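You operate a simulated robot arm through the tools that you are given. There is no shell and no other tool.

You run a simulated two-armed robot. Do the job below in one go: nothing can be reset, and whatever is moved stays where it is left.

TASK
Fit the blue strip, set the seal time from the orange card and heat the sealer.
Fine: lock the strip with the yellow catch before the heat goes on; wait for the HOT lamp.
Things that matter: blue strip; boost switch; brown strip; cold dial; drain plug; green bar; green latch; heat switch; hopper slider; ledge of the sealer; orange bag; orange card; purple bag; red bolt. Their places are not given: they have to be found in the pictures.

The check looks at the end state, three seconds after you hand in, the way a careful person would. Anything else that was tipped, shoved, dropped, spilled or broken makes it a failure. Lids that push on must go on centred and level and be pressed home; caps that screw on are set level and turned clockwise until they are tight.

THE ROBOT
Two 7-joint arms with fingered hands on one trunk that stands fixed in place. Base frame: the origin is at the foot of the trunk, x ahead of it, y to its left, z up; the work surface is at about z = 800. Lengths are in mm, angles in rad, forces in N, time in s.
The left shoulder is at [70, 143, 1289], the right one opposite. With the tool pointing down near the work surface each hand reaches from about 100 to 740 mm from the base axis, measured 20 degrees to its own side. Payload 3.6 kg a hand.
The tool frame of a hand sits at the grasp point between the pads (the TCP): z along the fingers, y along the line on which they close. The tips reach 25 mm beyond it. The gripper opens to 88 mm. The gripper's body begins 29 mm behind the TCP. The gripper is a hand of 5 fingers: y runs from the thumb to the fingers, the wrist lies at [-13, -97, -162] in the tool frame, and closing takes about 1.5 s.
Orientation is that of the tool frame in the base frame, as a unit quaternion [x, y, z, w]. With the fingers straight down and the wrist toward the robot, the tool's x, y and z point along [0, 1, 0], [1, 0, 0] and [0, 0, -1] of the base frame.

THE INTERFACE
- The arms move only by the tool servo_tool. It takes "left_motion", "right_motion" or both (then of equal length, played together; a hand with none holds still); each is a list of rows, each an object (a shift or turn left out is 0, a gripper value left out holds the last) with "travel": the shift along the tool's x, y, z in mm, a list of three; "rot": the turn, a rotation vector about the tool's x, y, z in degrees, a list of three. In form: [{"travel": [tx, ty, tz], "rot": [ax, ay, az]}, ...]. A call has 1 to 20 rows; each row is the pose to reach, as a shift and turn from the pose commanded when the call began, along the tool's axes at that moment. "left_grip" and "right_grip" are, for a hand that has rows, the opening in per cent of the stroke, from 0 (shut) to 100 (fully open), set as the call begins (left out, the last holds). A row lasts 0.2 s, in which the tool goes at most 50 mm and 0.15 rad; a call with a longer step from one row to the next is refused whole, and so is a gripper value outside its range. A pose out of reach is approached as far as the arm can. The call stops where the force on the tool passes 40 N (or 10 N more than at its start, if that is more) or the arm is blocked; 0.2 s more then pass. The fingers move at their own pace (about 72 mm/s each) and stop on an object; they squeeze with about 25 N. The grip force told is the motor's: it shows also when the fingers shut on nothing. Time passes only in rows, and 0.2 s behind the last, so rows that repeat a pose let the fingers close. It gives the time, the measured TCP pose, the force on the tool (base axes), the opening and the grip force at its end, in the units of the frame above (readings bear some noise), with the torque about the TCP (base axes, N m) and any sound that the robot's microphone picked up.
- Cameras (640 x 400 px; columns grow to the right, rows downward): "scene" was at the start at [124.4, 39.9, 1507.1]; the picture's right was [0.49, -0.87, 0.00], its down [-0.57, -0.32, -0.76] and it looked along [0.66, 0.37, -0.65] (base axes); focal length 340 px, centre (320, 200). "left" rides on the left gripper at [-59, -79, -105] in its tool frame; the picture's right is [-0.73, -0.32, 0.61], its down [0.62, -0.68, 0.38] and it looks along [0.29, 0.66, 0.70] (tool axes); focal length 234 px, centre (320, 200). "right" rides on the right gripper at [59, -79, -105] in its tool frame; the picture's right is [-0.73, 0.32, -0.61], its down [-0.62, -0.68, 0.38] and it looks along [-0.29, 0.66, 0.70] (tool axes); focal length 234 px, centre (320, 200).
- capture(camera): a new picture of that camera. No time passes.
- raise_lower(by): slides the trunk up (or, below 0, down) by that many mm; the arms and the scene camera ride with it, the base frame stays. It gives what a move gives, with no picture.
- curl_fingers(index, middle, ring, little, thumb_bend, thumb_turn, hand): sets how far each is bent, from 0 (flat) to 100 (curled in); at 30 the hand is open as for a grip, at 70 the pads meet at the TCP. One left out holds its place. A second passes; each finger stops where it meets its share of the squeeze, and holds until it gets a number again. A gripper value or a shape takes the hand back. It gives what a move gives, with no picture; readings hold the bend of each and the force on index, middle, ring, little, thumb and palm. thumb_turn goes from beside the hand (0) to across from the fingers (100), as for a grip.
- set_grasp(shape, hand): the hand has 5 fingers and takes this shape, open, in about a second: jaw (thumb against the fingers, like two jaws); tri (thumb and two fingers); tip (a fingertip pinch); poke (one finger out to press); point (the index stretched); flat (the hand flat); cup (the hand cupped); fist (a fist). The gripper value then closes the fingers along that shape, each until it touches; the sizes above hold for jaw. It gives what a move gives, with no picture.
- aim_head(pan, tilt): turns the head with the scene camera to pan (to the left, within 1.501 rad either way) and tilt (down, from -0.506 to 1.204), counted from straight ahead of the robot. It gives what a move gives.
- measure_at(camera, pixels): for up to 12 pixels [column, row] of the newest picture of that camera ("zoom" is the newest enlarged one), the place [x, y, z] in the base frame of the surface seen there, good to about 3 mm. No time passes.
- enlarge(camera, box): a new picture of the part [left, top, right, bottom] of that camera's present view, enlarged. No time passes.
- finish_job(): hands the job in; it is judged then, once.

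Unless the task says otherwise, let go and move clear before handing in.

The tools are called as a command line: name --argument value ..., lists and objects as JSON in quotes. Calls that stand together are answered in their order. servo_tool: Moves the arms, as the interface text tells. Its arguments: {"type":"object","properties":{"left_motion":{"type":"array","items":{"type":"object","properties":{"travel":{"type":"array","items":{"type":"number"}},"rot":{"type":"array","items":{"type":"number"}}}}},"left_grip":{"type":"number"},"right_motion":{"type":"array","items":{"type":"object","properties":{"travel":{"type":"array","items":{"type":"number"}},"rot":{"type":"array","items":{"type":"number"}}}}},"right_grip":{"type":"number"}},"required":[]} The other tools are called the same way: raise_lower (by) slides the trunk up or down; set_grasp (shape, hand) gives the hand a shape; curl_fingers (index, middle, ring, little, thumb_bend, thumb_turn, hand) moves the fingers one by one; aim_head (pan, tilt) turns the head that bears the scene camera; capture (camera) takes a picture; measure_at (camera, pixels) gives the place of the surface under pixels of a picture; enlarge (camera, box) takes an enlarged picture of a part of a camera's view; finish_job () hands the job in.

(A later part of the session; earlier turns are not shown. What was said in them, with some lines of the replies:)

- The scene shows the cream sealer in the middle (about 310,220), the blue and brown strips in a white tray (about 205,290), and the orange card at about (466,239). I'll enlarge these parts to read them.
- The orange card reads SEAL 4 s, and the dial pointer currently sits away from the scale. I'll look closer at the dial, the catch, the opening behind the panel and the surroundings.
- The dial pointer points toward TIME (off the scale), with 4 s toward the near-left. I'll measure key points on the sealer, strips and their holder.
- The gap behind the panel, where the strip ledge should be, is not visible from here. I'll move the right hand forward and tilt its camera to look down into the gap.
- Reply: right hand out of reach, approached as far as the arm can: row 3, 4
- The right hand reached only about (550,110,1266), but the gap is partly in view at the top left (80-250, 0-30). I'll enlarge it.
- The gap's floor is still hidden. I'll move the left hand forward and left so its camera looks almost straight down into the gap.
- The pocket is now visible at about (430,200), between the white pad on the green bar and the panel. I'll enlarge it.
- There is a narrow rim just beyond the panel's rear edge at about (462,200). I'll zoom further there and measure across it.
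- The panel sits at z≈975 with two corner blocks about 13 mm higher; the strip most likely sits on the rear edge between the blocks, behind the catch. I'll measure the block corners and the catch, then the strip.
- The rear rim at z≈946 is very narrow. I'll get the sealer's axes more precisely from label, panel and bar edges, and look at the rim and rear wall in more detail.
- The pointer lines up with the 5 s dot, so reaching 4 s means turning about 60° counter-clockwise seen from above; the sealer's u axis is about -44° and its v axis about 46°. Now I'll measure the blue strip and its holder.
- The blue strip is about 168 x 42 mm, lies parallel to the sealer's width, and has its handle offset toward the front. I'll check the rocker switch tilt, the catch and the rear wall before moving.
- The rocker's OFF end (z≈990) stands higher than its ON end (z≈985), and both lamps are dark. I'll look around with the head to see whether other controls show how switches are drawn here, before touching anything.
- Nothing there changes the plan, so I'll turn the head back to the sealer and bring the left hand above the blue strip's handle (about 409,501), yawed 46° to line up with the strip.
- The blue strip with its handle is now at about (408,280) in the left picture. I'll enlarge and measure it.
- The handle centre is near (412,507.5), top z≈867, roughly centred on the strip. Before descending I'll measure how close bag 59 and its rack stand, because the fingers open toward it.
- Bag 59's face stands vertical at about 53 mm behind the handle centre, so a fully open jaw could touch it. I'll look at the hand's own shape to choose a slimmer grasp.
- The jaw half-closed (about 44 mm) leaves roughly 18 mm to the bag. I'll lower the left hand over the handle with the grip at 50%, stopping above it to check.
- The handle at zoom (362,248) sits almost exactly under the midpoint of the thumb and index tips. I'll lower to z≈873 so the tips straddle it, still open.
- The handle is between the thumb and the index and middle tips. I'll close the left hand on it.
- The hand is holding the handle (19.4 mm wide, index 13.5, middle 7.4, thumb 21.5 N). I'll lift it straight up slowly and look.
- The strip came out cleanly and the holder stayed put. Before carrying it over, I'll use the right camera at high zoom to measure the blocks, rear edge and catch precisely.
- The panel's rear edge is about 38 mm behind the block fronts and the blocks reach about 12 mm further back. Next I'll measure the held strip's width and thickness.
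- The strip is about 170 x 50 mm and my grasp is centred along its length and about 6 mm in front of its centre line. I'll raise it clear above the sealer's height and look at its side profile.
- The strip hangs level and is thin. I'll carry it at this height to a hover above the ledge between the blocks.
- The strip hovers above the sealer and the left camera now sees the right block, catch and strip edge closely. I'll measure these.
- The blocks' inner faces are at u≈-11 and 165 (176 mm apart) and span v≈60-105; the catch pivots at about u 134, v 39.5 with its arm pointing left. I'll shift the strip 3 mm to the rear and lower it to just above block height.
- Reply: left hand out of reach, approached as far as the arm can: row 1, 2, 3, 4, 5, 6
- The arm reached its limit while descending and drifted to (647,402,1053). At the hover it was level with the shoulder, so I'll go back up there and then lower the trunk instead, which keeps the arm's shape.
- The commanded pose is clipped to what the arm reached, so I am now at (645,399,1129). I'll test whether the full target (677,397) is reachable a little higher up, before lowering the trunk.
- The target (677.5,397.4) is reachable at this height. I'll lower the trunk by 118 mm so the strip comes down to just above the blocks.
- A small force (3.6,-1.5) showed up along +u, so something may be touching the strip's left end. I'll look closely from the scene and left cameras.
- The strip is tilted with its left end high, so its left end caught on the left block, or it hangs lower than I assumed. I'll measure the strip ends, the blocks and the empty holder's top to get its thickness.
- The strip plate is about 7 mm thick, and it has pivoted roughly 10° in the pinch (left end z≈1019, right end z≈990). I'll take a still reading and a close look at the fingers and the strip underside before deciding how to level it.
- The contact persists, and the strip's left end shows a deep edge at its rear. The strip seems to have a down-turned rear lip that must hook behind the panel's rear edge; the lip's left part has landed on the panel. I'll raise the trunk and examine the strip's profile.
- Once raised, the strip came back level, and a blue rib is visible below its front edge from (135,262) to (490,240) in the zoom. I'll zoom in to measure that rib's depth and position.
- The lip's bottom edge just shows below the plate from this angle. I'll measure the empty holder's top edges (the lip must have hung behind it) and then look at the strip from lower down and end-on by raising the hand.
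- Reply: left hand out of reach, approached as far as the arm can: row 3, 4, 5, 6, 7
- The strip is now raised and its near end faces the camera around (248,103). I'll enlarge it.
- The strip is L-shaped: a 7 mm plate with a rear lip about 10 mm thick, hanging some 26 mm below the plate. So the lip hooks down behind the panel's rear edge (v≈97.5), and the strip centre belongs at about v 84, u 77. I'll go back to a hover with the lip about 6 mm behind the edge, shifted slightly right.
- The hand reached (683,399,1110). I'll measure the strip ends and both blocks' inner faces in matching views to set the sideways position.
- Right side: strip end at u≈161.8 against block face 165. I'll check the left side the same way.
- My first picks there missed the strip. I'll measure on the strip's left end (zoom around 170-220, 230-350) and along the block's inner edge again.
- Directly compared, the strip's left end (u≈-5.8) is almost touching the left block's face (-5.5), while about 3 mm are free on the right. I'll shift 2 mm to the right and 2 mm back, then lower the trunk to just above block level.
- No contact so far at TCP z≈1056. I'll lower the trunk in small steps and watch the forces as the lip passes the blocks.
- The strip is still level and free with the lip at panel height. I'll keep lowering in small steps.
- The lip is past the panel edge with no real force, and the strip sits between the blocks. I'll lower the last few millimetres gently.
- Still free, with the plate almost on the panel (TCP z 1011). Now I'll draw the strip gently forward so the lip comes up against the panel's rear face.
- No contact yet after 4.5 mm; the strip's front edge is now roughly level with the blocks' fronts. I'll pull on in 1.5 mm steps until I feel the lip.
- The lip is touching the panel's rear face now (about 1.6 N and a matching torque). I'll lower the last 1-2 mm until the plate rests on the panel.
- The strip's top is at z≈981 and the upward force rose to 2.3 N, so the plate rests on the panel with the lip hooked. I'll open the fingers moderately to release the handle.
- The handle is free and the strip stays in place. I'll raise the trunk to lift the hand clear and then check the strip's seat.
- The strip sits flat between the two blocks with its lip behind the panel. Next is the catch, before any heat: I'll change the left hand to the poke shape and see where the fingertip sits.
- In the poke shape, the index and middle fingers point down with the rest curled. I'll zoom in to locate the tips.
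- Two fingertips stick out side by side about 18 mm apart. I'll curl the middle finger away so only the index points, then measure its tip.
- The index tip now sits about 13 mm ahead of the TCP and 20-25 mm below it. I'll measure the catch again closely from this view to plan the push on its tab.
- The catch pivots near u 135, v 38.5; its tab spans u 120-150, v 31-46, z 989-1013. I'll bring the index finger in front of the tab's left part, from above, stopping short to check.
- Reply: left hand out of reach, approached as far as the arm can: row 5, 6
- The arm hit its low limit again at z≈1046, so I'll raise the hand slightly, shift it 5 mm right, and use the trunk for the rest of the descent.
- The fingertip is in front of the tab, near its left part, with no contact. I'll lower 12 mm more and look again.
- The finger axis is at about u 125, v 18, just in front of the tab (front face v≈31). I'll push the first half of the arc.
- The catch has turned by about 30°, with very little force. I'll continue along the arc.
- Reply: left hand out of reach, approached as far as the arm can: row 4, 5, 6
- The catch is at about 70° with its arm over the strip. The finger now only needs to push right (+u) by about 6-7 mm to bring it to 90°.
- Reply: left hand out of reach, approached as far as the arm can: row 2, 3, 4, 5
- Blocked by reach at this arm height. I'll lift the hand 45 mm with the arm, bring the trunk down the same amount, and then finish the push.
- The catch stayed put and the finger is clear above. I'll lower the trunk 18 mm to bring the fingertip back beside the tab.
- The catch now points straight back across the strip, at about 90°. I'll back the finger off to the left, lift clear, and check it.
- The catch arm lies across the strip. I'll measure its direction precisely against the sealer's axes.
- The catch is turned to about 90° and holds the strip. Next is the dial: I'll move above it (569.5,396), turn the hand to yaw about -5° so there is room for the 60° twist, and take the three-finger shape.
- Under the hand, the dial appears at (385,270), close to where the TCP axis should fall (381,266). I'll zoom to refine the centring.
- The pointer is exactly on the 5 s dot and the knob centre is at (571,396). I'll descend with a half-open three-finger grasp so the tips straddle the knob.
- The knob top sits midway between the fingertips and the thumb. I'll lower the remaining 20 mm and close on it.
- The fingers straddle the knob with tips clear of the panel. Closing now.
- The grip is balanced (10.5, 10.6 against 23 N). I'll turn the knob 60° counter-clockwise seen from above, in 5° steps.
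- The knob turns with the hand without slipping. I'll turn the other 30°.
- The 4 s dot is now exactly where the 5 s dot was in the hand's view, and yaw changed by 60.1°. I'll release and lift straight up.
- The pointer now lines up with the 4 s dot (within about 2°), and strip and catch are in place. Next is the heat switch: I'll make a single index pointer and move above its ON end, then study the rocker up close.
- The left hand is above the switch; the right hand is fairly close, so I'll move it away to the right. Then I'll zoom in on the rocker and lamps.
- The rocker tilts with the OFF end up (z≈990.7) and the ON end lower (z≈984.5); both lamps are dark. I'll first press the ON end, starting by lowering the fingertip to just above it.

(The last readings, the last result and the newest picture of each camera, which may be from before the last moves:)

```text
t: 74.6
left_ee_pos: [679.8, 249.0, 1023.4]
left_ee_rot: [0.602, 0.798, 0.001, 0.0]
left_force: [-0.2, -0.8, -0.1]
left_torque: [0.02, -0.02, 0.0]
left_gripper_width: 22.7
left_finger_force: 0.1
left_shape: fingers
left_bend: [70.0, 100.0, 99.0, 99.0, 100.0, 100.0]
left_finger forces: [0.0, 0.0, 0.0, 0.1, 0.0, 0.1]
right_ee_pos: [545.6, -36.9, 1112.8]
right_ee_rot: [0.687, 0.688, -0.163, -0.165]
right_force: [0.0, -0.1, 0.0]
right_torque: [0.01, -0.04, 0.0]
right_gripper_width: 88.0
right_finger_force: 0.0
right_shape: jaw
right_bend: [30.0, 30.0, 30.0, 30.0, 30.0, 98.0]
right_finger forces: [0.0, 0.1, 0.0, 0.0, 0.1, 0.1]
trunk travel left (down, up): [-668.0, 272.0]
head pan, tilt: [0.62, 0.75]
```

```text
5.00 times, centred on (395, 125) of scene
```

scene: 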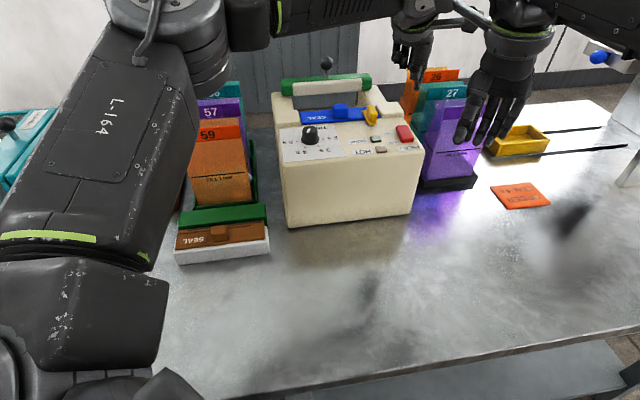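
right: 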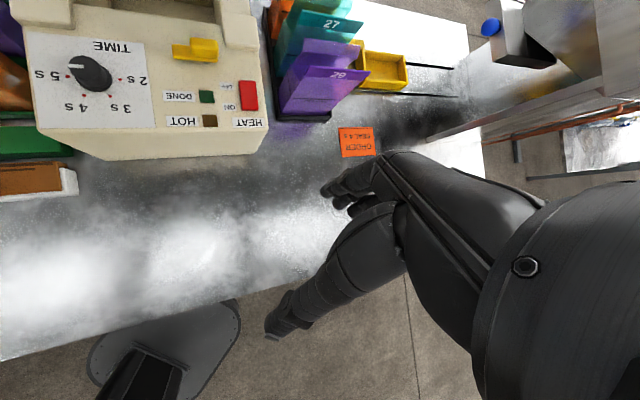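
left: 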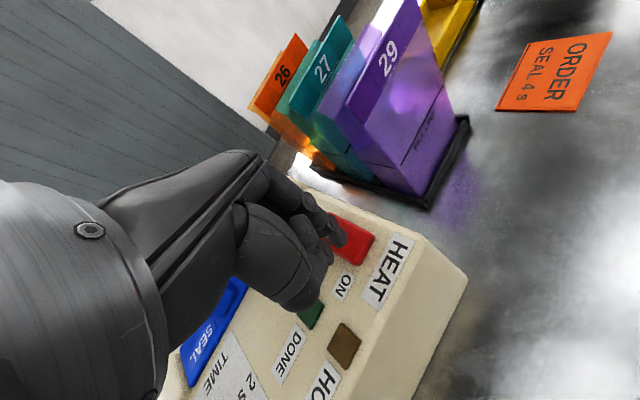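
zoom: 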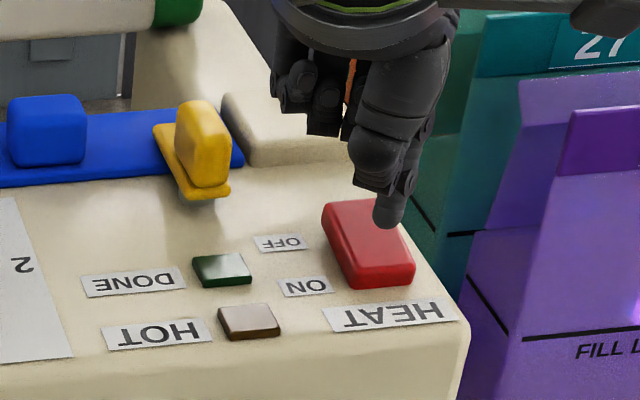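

The fingertip hangs about 13 mm above the rocker. I'll measure the fingertip position to be sure it will land on the ON half.

enlarge --camera "left" --box '[310, 200, 400, 280]'

measure_at --camera "zoom" --pixels '[[170, 120], [180, 140], [160, 140], [190, 110], [150, 110], [175, 155], [230, 40], [330, 100], [290, 200], [250, 120], [300, 150], [240, 170]]'

enlarge --camera "scene" --box '[375, 105, 425, 155]'

measure_at --camera "zoom" --pixels '[[310, 140], [310, 160], [300, 120], [330, 140], [250, 200], [320, 220], [350, 260], [200, 130], [270, 240], [300, 280], [380, 230], [230, 160]]'

```text
5.00 times, centred on (355, 240) of left
```

zoom: 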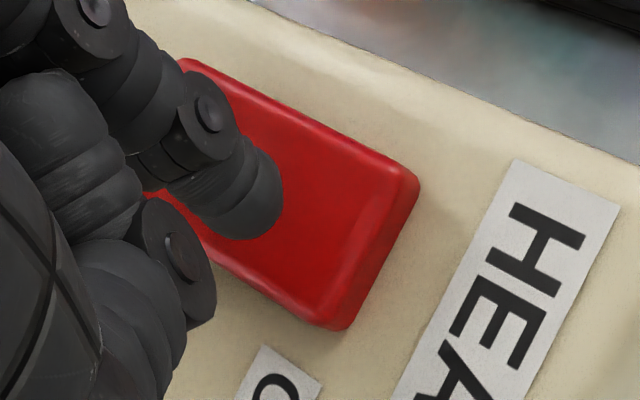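

```text
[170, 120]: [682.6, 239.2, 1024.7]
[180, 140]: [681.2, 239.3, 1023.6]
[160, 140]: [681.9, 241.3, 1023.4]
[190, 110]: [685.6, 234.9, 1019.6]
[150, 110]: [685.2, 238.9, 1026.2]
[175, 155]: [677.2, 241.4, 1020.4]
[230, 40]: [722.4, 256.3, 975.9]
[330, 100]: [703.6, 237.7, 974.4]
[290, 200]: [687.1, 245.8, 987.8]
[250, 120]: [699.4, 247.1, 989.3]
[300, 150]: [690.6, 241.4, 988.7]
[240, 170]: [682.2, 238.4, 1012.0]
```

```text
8.00 times, centred on (400, 130) of scene
```

zoom: 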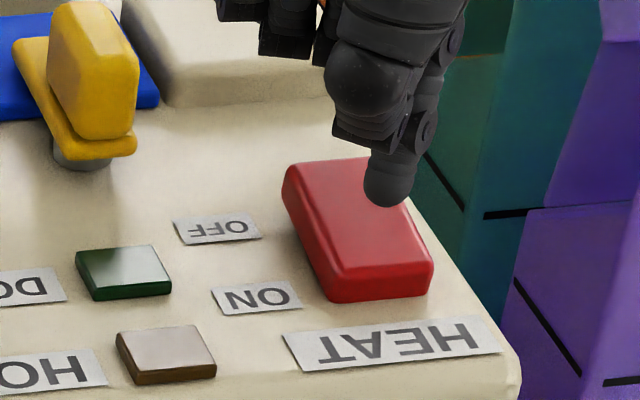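

```text
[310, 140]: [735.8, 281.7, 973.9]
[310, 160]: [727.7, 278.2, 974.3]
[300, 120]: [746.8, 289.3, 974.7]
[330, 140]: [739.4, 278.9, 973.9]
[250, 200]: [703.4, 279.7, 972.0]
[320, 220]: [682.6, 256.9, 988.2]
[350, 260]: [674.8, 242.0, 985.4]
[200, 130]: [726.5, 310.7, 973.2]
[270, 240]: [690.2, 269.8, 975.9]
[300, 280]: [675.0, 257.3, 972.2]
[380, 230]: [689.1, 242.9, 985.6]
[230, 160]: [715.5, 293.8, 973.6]
```

The tip would land only slightly on the ON side, so I'll shift it 7 mm toward the ON end and then press down in small steps while watching the force.

servo_tool --left_motion '[{"travel": [0.5, -7.2, 0]}, {"travel": [0.5, -7.2, 5]}, {"travel": [0.5, -7.2, 9]}, {"travel": [0.5, -7.2, 9]}]'

servo_tool --left_motion '[{"travel": [0, 0, 2]}, {"travel": [0, 0, 4]}, {"travel": [0, 0, 4]}]'

servo_tool --left_motion '[{"travel": [0, 0, 1.5]}, {"travel": [0, 0, 3]}, {"travel": [0, 0, 3]}]'

enlarge --camera "scene" --box '[375, 105, 425, 155]'

enlarge --camera "left" --box '[310, 200, 400, 280]'

```text
t: 75.6
left_ee_pos: [673.6, 248.7, 1015.5]
left_ee_rot: [0.602, 0.799, 0.001, 0.0]
left_force: [-1.1, -0.5, -0.3]
left_torque: [0.0, 0.03, -0.05]
left_gripper_width: 22.4
left_finger_force: 0.1
left_shape: fingers
left_bend: [70.0, 100.0, 99.0, 99.0, 100.0, 100.0]
left_finger forces: [0.0, 0.0, 0.1, 0.0, 0.0, 0.0]
right_ee_pos: [544.6, -37.6, 1112.6]
right_ee_rot: [0.687, 0.688, -0.163, -0.165]
right_force: [-0.3, -0.1, 0.3]
right_torque: [-0.01, 0.01, -0.04]
right_gripper_width: 88.1
right_finger_force: 0.1
right_shape: jaw
right_bend: [30.0, 30.0, 30.0, 30.0, 30.0, 98.0]
right_finger forces: [0.1, 0.0, 0.0, 0.1, 0.0, 0.1]
trunk travel left (down, up): [-668.0, 272.0]
head pan, tilt: [0.62, 0.75]
```

```text
t: 76.4
left_ee_pos: [672.4, 248.1, 1012.3]
left_ee_rot: [0.602, 0.798, 0.001, 0.0]
left_force: [0.1, 0.3, 0.9]
left_torque: [-0.05, -0.02, 0.0]
left_gripper_width: 22.7
left_finger_force: 0.3
left_shape: fingers
left_bend: [70.0, 100.0, 99.0, 99.0, 100.0, 100.0]
left_finger forces: [1.1, 0.0, 0.0, 0.0, 0.0, 0.0]
right_ee_pos: [544.9, -36.5, 1113.3]
right_ee_rot: [0.688, 0.688, -0.164, -0.165]
right_force: [0.1, 0.3, -0.2]
right_torque: [0.01, 0.02, 0.0]
right_gripper_width: 87.6
right_finger_force: 0.0
right_shape: jaw
right_bend: [30.0, 30.0, 30.0, 30.0, 30.0, 98.0]
right_finger forces: [0.1, 0.0, 0.0, 0.0, 0.0, 0.0]
trunk travel left (down, up): [-668.0, 272.0]
head pan, tilt: [0.62, 0.75]
```

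```text
t: 77.2
left_ee_pos: [673.7, 246.7, 1008.4]
left_ee_rot: [0.602, 0.798, 0.001, 0.0]
left_force: [0.3, -0.4, 0.3]
left_torque: [-0.02, 0.01, 0.02]
left_gripper_width: 22.6
left_finger_force: 0.1
left_shape: fingers
left_bend: [70.0, 100.0, 99.0, 99.0, 100.0, 100.0]
left_finger forces: [0.0, 0.0, 0.1, 0.0, 0.0, 0.0]
right_ee_pos: [544.1, -35.1, 1113.1]
right_ee_rot: [0.688, 0.688, -0.163, -0.165]
right_force: [0.2, -0.1, -1.3]
right_torque: [-0.02, -0.01, -0.01]
right_gripper_width: 88.0
right_finger_force: 0.0
right_shape: jaw
right_bend: [30.0, 30.0, 30.0, 30.0, 30.0, 98.0]
right_finger forces: [0.0, 0.0, 0.0, 0.0, 0.0, 0.0]
trunk travel left (down, up): [-668.0, 272.0]
head pan, tilt: [0.62, 0.75]
```

```text
8.00 times, centred on (400, 130) of scene
```

zoom: 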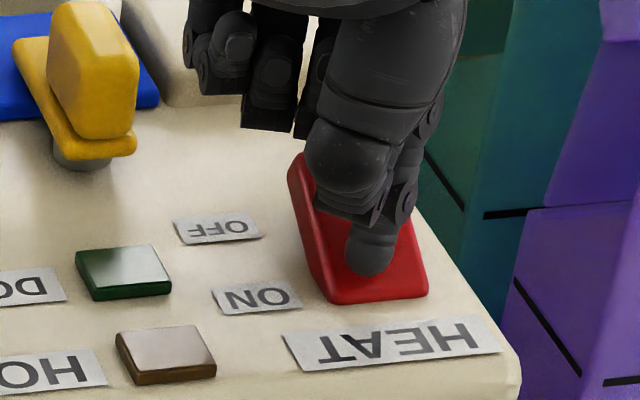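

```text
5.00 times, centred on (355, 240) of left
```

zoom: 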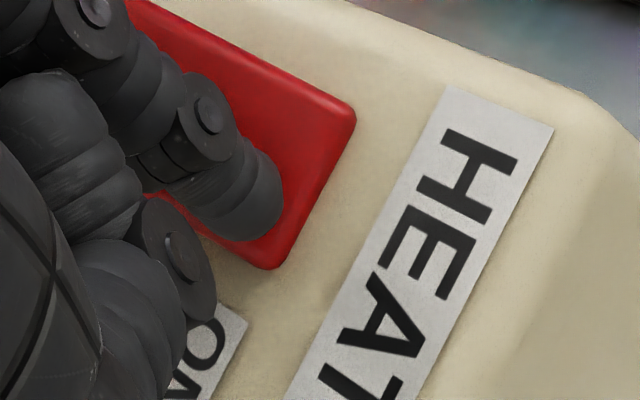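

Pressing made the ON end drop further: the rear end of the rocker now stands noticeably higher. I'll lift the finger and look at the switch and lamps.

servo_tool --left_motion '[{"travel": [0, 0, -10]}, {"travel": [0, 0, -25]}, {"travel": [0, 0, -45]}, {"travel": [0, -20, -60]}, {"travel": [0, -50, -60]}, {"travel": [0, -80, -60]}, {"travel": [0, -80, -60]}]'

capture --camera "scene"

enlarge --camera "scene" --box '[335, 95, 425, 165]'

measure_at --camera "zoom" --pixels '[[455, 190], [480, 185], [465, 210], [500, 205], [475, 235], [510, 230], [480, 255], [520, 250], [485, 270], [440, 210], [345, 260], [320, 310]]'

```text
t: 78.8
left_ee_pos: [594.4, 226.8, 1069.2]
left_ee_rot: [0.602, 0.798, 0.0, 0.0]
left_force: [0.4, 0.2, -0.1]
left_torque: [-0.01, 0.03, -0.01]
left_gripper_width: 22.8
left_finger_force: 0.1
left_shape: fingers
left_bend: [70.0, 100.0, 99.0, 99.0, 100.0, 100.0]
left_finger forces: [0.0, 0.0, 0.1, 0.0, 0.0, 0.1]
right_ee_pos: [545.1, -36.4, 1113.1]
right_ee_rot: [0.687, 0.689, -0.163, -0.165]
right_force: [0.0, 1.4, 0.3]
right_torque: [0.02, 0.0, 0.03]
right_gripper_width: 87.9
right_finger_force: 0.1
right_shape: jaw
right_bend: [30.0, 30.0, 30.0, 30.0, 30.0, 98.0]
right_finger forces: [0.0, 0.0, 0.1, 0.0, 0.0, 0.0]
trunk travel left (down, up): [-668.0, 272.0]
head pan, tilt: [0.62, 0.75]
```

```text
taken
```

scene: 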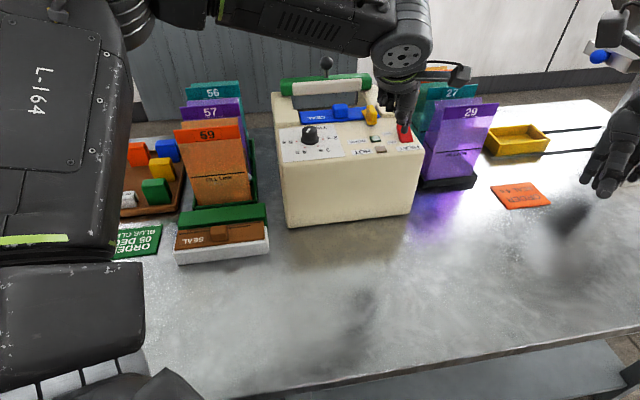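

```text
5.71 times, centred on (380, 130) of scene
```

zoom: 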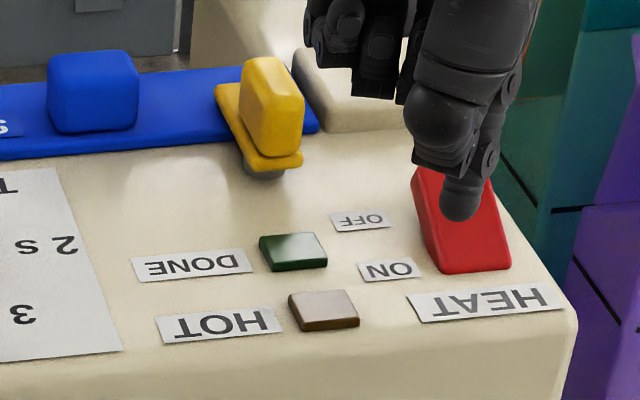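

```text
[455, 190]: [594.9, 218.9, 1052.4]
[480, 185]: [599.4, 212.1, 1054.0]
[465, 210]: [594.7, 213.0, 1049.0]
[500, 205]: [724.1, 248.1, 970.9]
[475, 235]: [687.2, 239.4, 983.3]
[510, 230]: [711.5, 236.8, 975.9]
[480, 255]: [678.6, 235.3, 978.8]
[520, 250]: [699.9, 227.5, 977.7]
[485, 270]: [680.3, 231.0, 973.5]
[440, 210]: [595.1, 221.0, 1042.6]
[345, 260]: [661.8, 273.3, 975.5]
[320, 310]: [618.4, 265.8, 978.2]
```

The rocker's ON end is now pressed down to z≈979. I'll move the hand further back to clear the view and wait for the HOT lamp.

servo_tool --left_motion '[{"travel": [20, -30, -20]}, {"travel": [40, -60, -40]}, {"travel": [60, -90, -60]}, {"travel": [80, -120, -80]}, {"travel": [100, -150, -100]}, {"travel": [100, -150, -100]}, {"travel": [100, -150, -100]}]'

capture --camera "scene"

enlarge --camera "scene" --box '[335, 95, 425, 165]'

```text
t: 80.4
left_ee_pos: [423.7, 279.7, 1167.5]
left_ee_rot: [0.602, 0.798, 0.001, 0.001]
left_force: [0.1, -0.2, -0.2]
left_torque: [-0.02, 0.01, -0.02]
left_gripper_width: 22.4
left_finger_force: 0.1
left_shape: fingers
left_bend: [70.0, 100.0, 99.0, 99.0, 100.0, 100.0]
left_finger forces: [0.0, 0.0, 0.1, 0.0, 0.1, 0.1]
right_ee_pos: [545.8, -36.2, 1112.9]
right_ee_rot: [0.687, 0.688, -0.164, -0.165]
right_force: [-0.4, 0.4, 0.1]
right_torque: [0.01, 0.02, 0.0]
right_gripper_width: 87.8
right_finger_force: 0.0
right_shape: jaw
right_bend: [30.0, 30.0, 30.0, 30.0, 30.0, 98.0]
right_finger forces: [0.0, 0.1, 0.0, 0.0, 0.0, 0.0]
trunk travel left (down, up): [-668.0, 272.0]
head pan, tilt: [0.62, 0.75]
```

```text
taken
```

scene: 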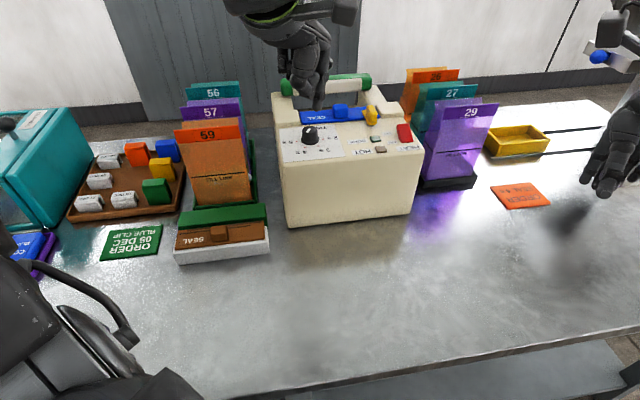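

```text
5.71 times, centred on (380, 130) of scene
```

zoom: 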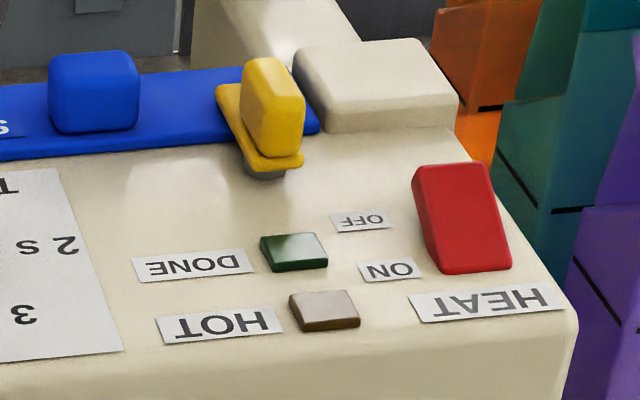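

The rocker is firmly tilted to ON. The HOT lamp is not lit yet, so I'll let time pass.

servo_tool --left_motion '[{"travel": [0, 0, 0]}, {"travel": [0, 0, 0]}, {"travel": [0, 0, 0]}, {"travel": [0, 0, 0]}, {"travel": [0, 0, 0]}, {"travel": [0, 0, 0]}, {"travel": [0, 0, 0]}, {"travel": [0, 0, 0]}, {"travel": [0, 0, 0]}, {"travel": [0, 0, 0]}, {"travel": [0, 0, 0]}, {"travel": [0, 0, 0]}, {"travel": [0, 0, 0]}, {"travel": [0, 0, 0]}, {"travel": [0, 0, 0]}, {"travel": [0, 0, 0]}, {"travel": [0, 0, 0]}, {"travel": [0, 0, 0]}, {"travel": [0, 0, 0]}, {"travel": [0, 0, 0]}]'

enlarge --camera "scene" --box '[335, 95, 425, 165]'

```text
t: 84.6
left_ee_pos: [424.4, 281.2, 1167.0]
left_ee_rot: [0.601, 0.799, 0.0, 0.001]
left_force: [1.1, -0.1, 0.1]
left_torque: [-0.03, 0.01, 0.02]
left_gripper_width: 22.2
left_finger_force: 0.0
left_shape: fingers
left_bend: [70.0, 100.0, 99.0, 99.0, 100.0, 100.0]
left_finger forces: [0.1, 0.0, 0.1, 0.1, 0.0, 0.0]
right_ee_pos: [545.4, -35.2, 1113.7]
right_ee_rot: [0.687, 0.688, -0.164, -0.166]
right_force: [-0.3, 0.7, 0.0]
right_torque: [0.03, -0.03, 0.0]
right_gripper_width: 87.9
right_finger_force: 0.0
right_shape: jaw
right_bend: [30.0, 30.0, 30.0, 30.0, 30.0, 98.0]
right_finger forces: [0.1, 0.0, 0.0, 0.0, 0.0, 0.0]
trunk travel left (down, up): [-668.0, 272.0]
head pan, tilt: [0.62, 0.75]
```

```text
5.71 times, centred on (380, 130) of scene
```

zoom: 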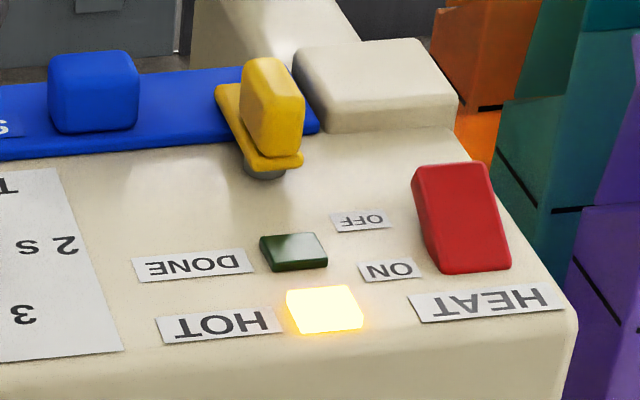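

The HOT lamp is lit. Before handing in, I'll check the dial, the strip seat and the surroundings once more.

capture --camera "scene"

enlarge --camera "scene" --box '[270, 75, 400, 170]'

measure_at --camera "zoom" --pixels '[[170, 190], [260, 185], [160, 205], [370, 165], [400, 175], [440, 165], [300, 185], [455, 160], [250, 200], [350, 190], [140, 175], [420, 160]]'

enlarge --camera "scene" --box '[0, 60, 290, 270]'

```text
taken
```

scene: 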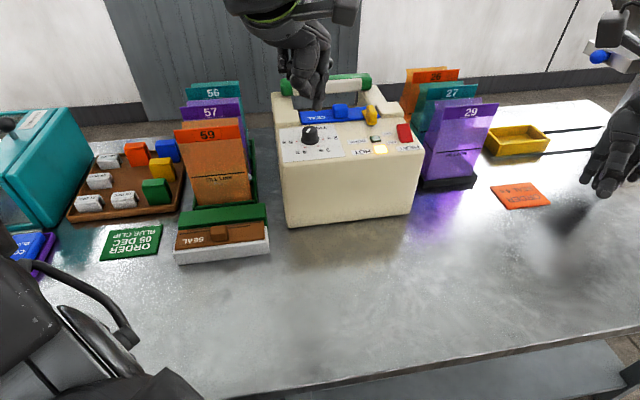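

```text
4.21 times, centred on (335, 122) of scene
```

zoom: 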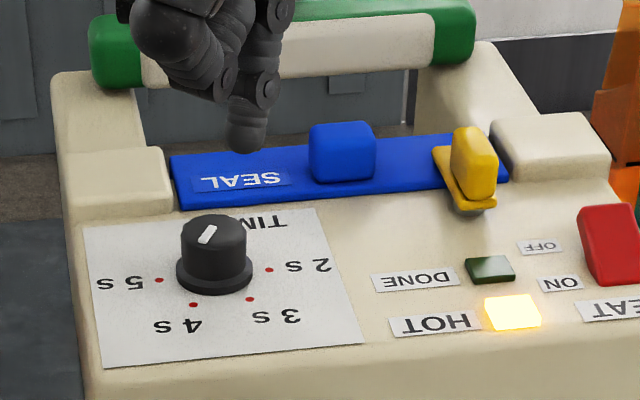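

```text
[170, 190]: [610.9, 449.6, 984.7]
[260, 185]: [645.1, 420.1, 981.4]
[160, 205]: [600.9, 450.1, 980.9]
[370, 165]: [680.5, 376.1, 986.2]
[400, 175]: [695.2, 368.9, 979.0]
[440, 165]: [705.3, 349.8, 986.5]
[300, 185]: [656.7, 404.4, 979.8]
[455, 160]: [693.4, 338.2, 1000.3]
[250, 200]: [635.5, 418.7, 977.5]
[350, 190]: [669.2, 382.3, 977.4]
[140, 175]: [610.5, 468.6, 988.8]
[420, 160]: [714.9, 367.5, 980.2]
```

```text
1.90 times, centred on (145, 165) of scene
```

zoom: 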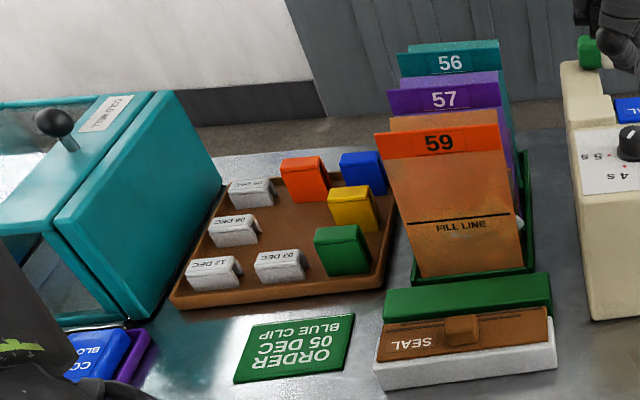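

Everything agrees: the strip is level under the catch, the pointer is on 4 s, HOT is lit and nothing else has moved. I'll raise the trunk to bring both arms well clear and take a last look.

raise_lower --by 120

capture --camera "scene"

enlarge --camera "scene" --box '[270, 110, 420, 220]'

```text
t: 86.1
left_ee_pos: [424.5, 280.8, 1288.0]
left_ee_rot: [0.602, 0.799, 0.0, 0.001]
left_force: [0.3, -0.8, 0.1]
left_torque: [0.05, -0.02, 0.03]
left_gripper_width: 22.1
left_finger_force: 0.0
left_shape: fingers
left_bend: [70.0, 100.0, 99.0, 99.0, 100.0, 100.0]
left_finger forces: [0.1, 0.0, 0.0, 0.0, 0.0, 0.0]
right_ee_pos: [545.3, -37.0, 1232.5]
right_ee_rot: [0.688, 0.688, -0.163, -0.165]
right_force: [-0.6, -0.3, 0.4]
right_torque: [-0.02, 0.02, -0.01]
right_gripper_width: 88.0
right_finger_force: 0.1
right_shape: jaw
right_bend: [30.0, 30.0, 30.0, 30.0, 30.0, 98.0]
right_finger forces: [0.0, 0.1, 0.1, 0.0, 0.1, 0.0]
trunk travel left (down, up): [-788.0, 152.0]
head pan, tilt: [0.62, 0.75]
```

```text
taken
```

scene: 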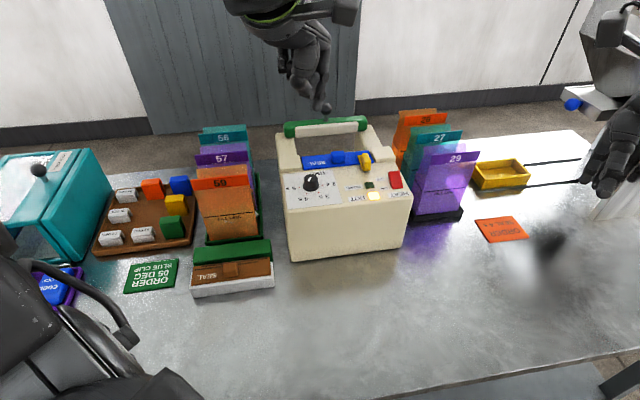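

```text
3.64 times, centred on (345, 165) of scene
```

zoom: 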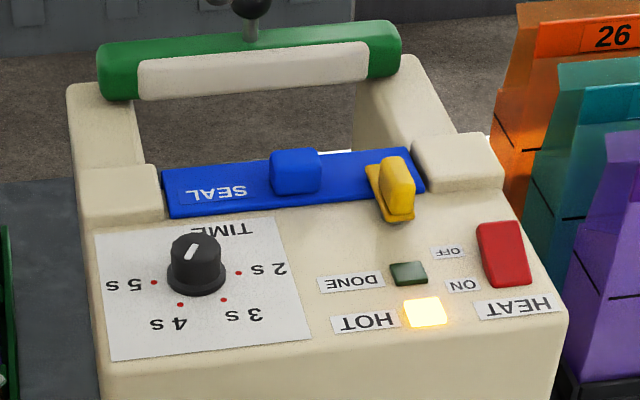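

The final view shows the blue strip seated under the turned yellow catch, the dial on 4 s, the heat switch on ON and the HOT lamp lit, with both hands clear and everything else in place. I'm handing the job in.

finish_job

```text
The job is handed in.
```

The blue strip is fitted and locked, the seal time is set to 4 s, and the sealer is heating. I've handed the job in; I don't have the result of the check.

- **Strip:** it sits level between the two end blocks. Its rear lip hooks behind the panel edge.
- **Catch:** the yellow catch is turned about 90° so its arm lies across the strip. I did this before touching the heat switch.
- **Dial:** I turned it from 5 s to 4 s to match the orange card. The pointer is within about 2° of the 4 s dot.
- **Heat:** I pressed the switch to ON and waited until the HOT lamp lit.

On the first try at lowering the strip, its lip caught on the edge of the sealer and the strip tilted in the grip. I lifted it, re-aligned it, and it seated cleanly on the second try. In the last pictures nothing else looked moved, and both hands were clear.
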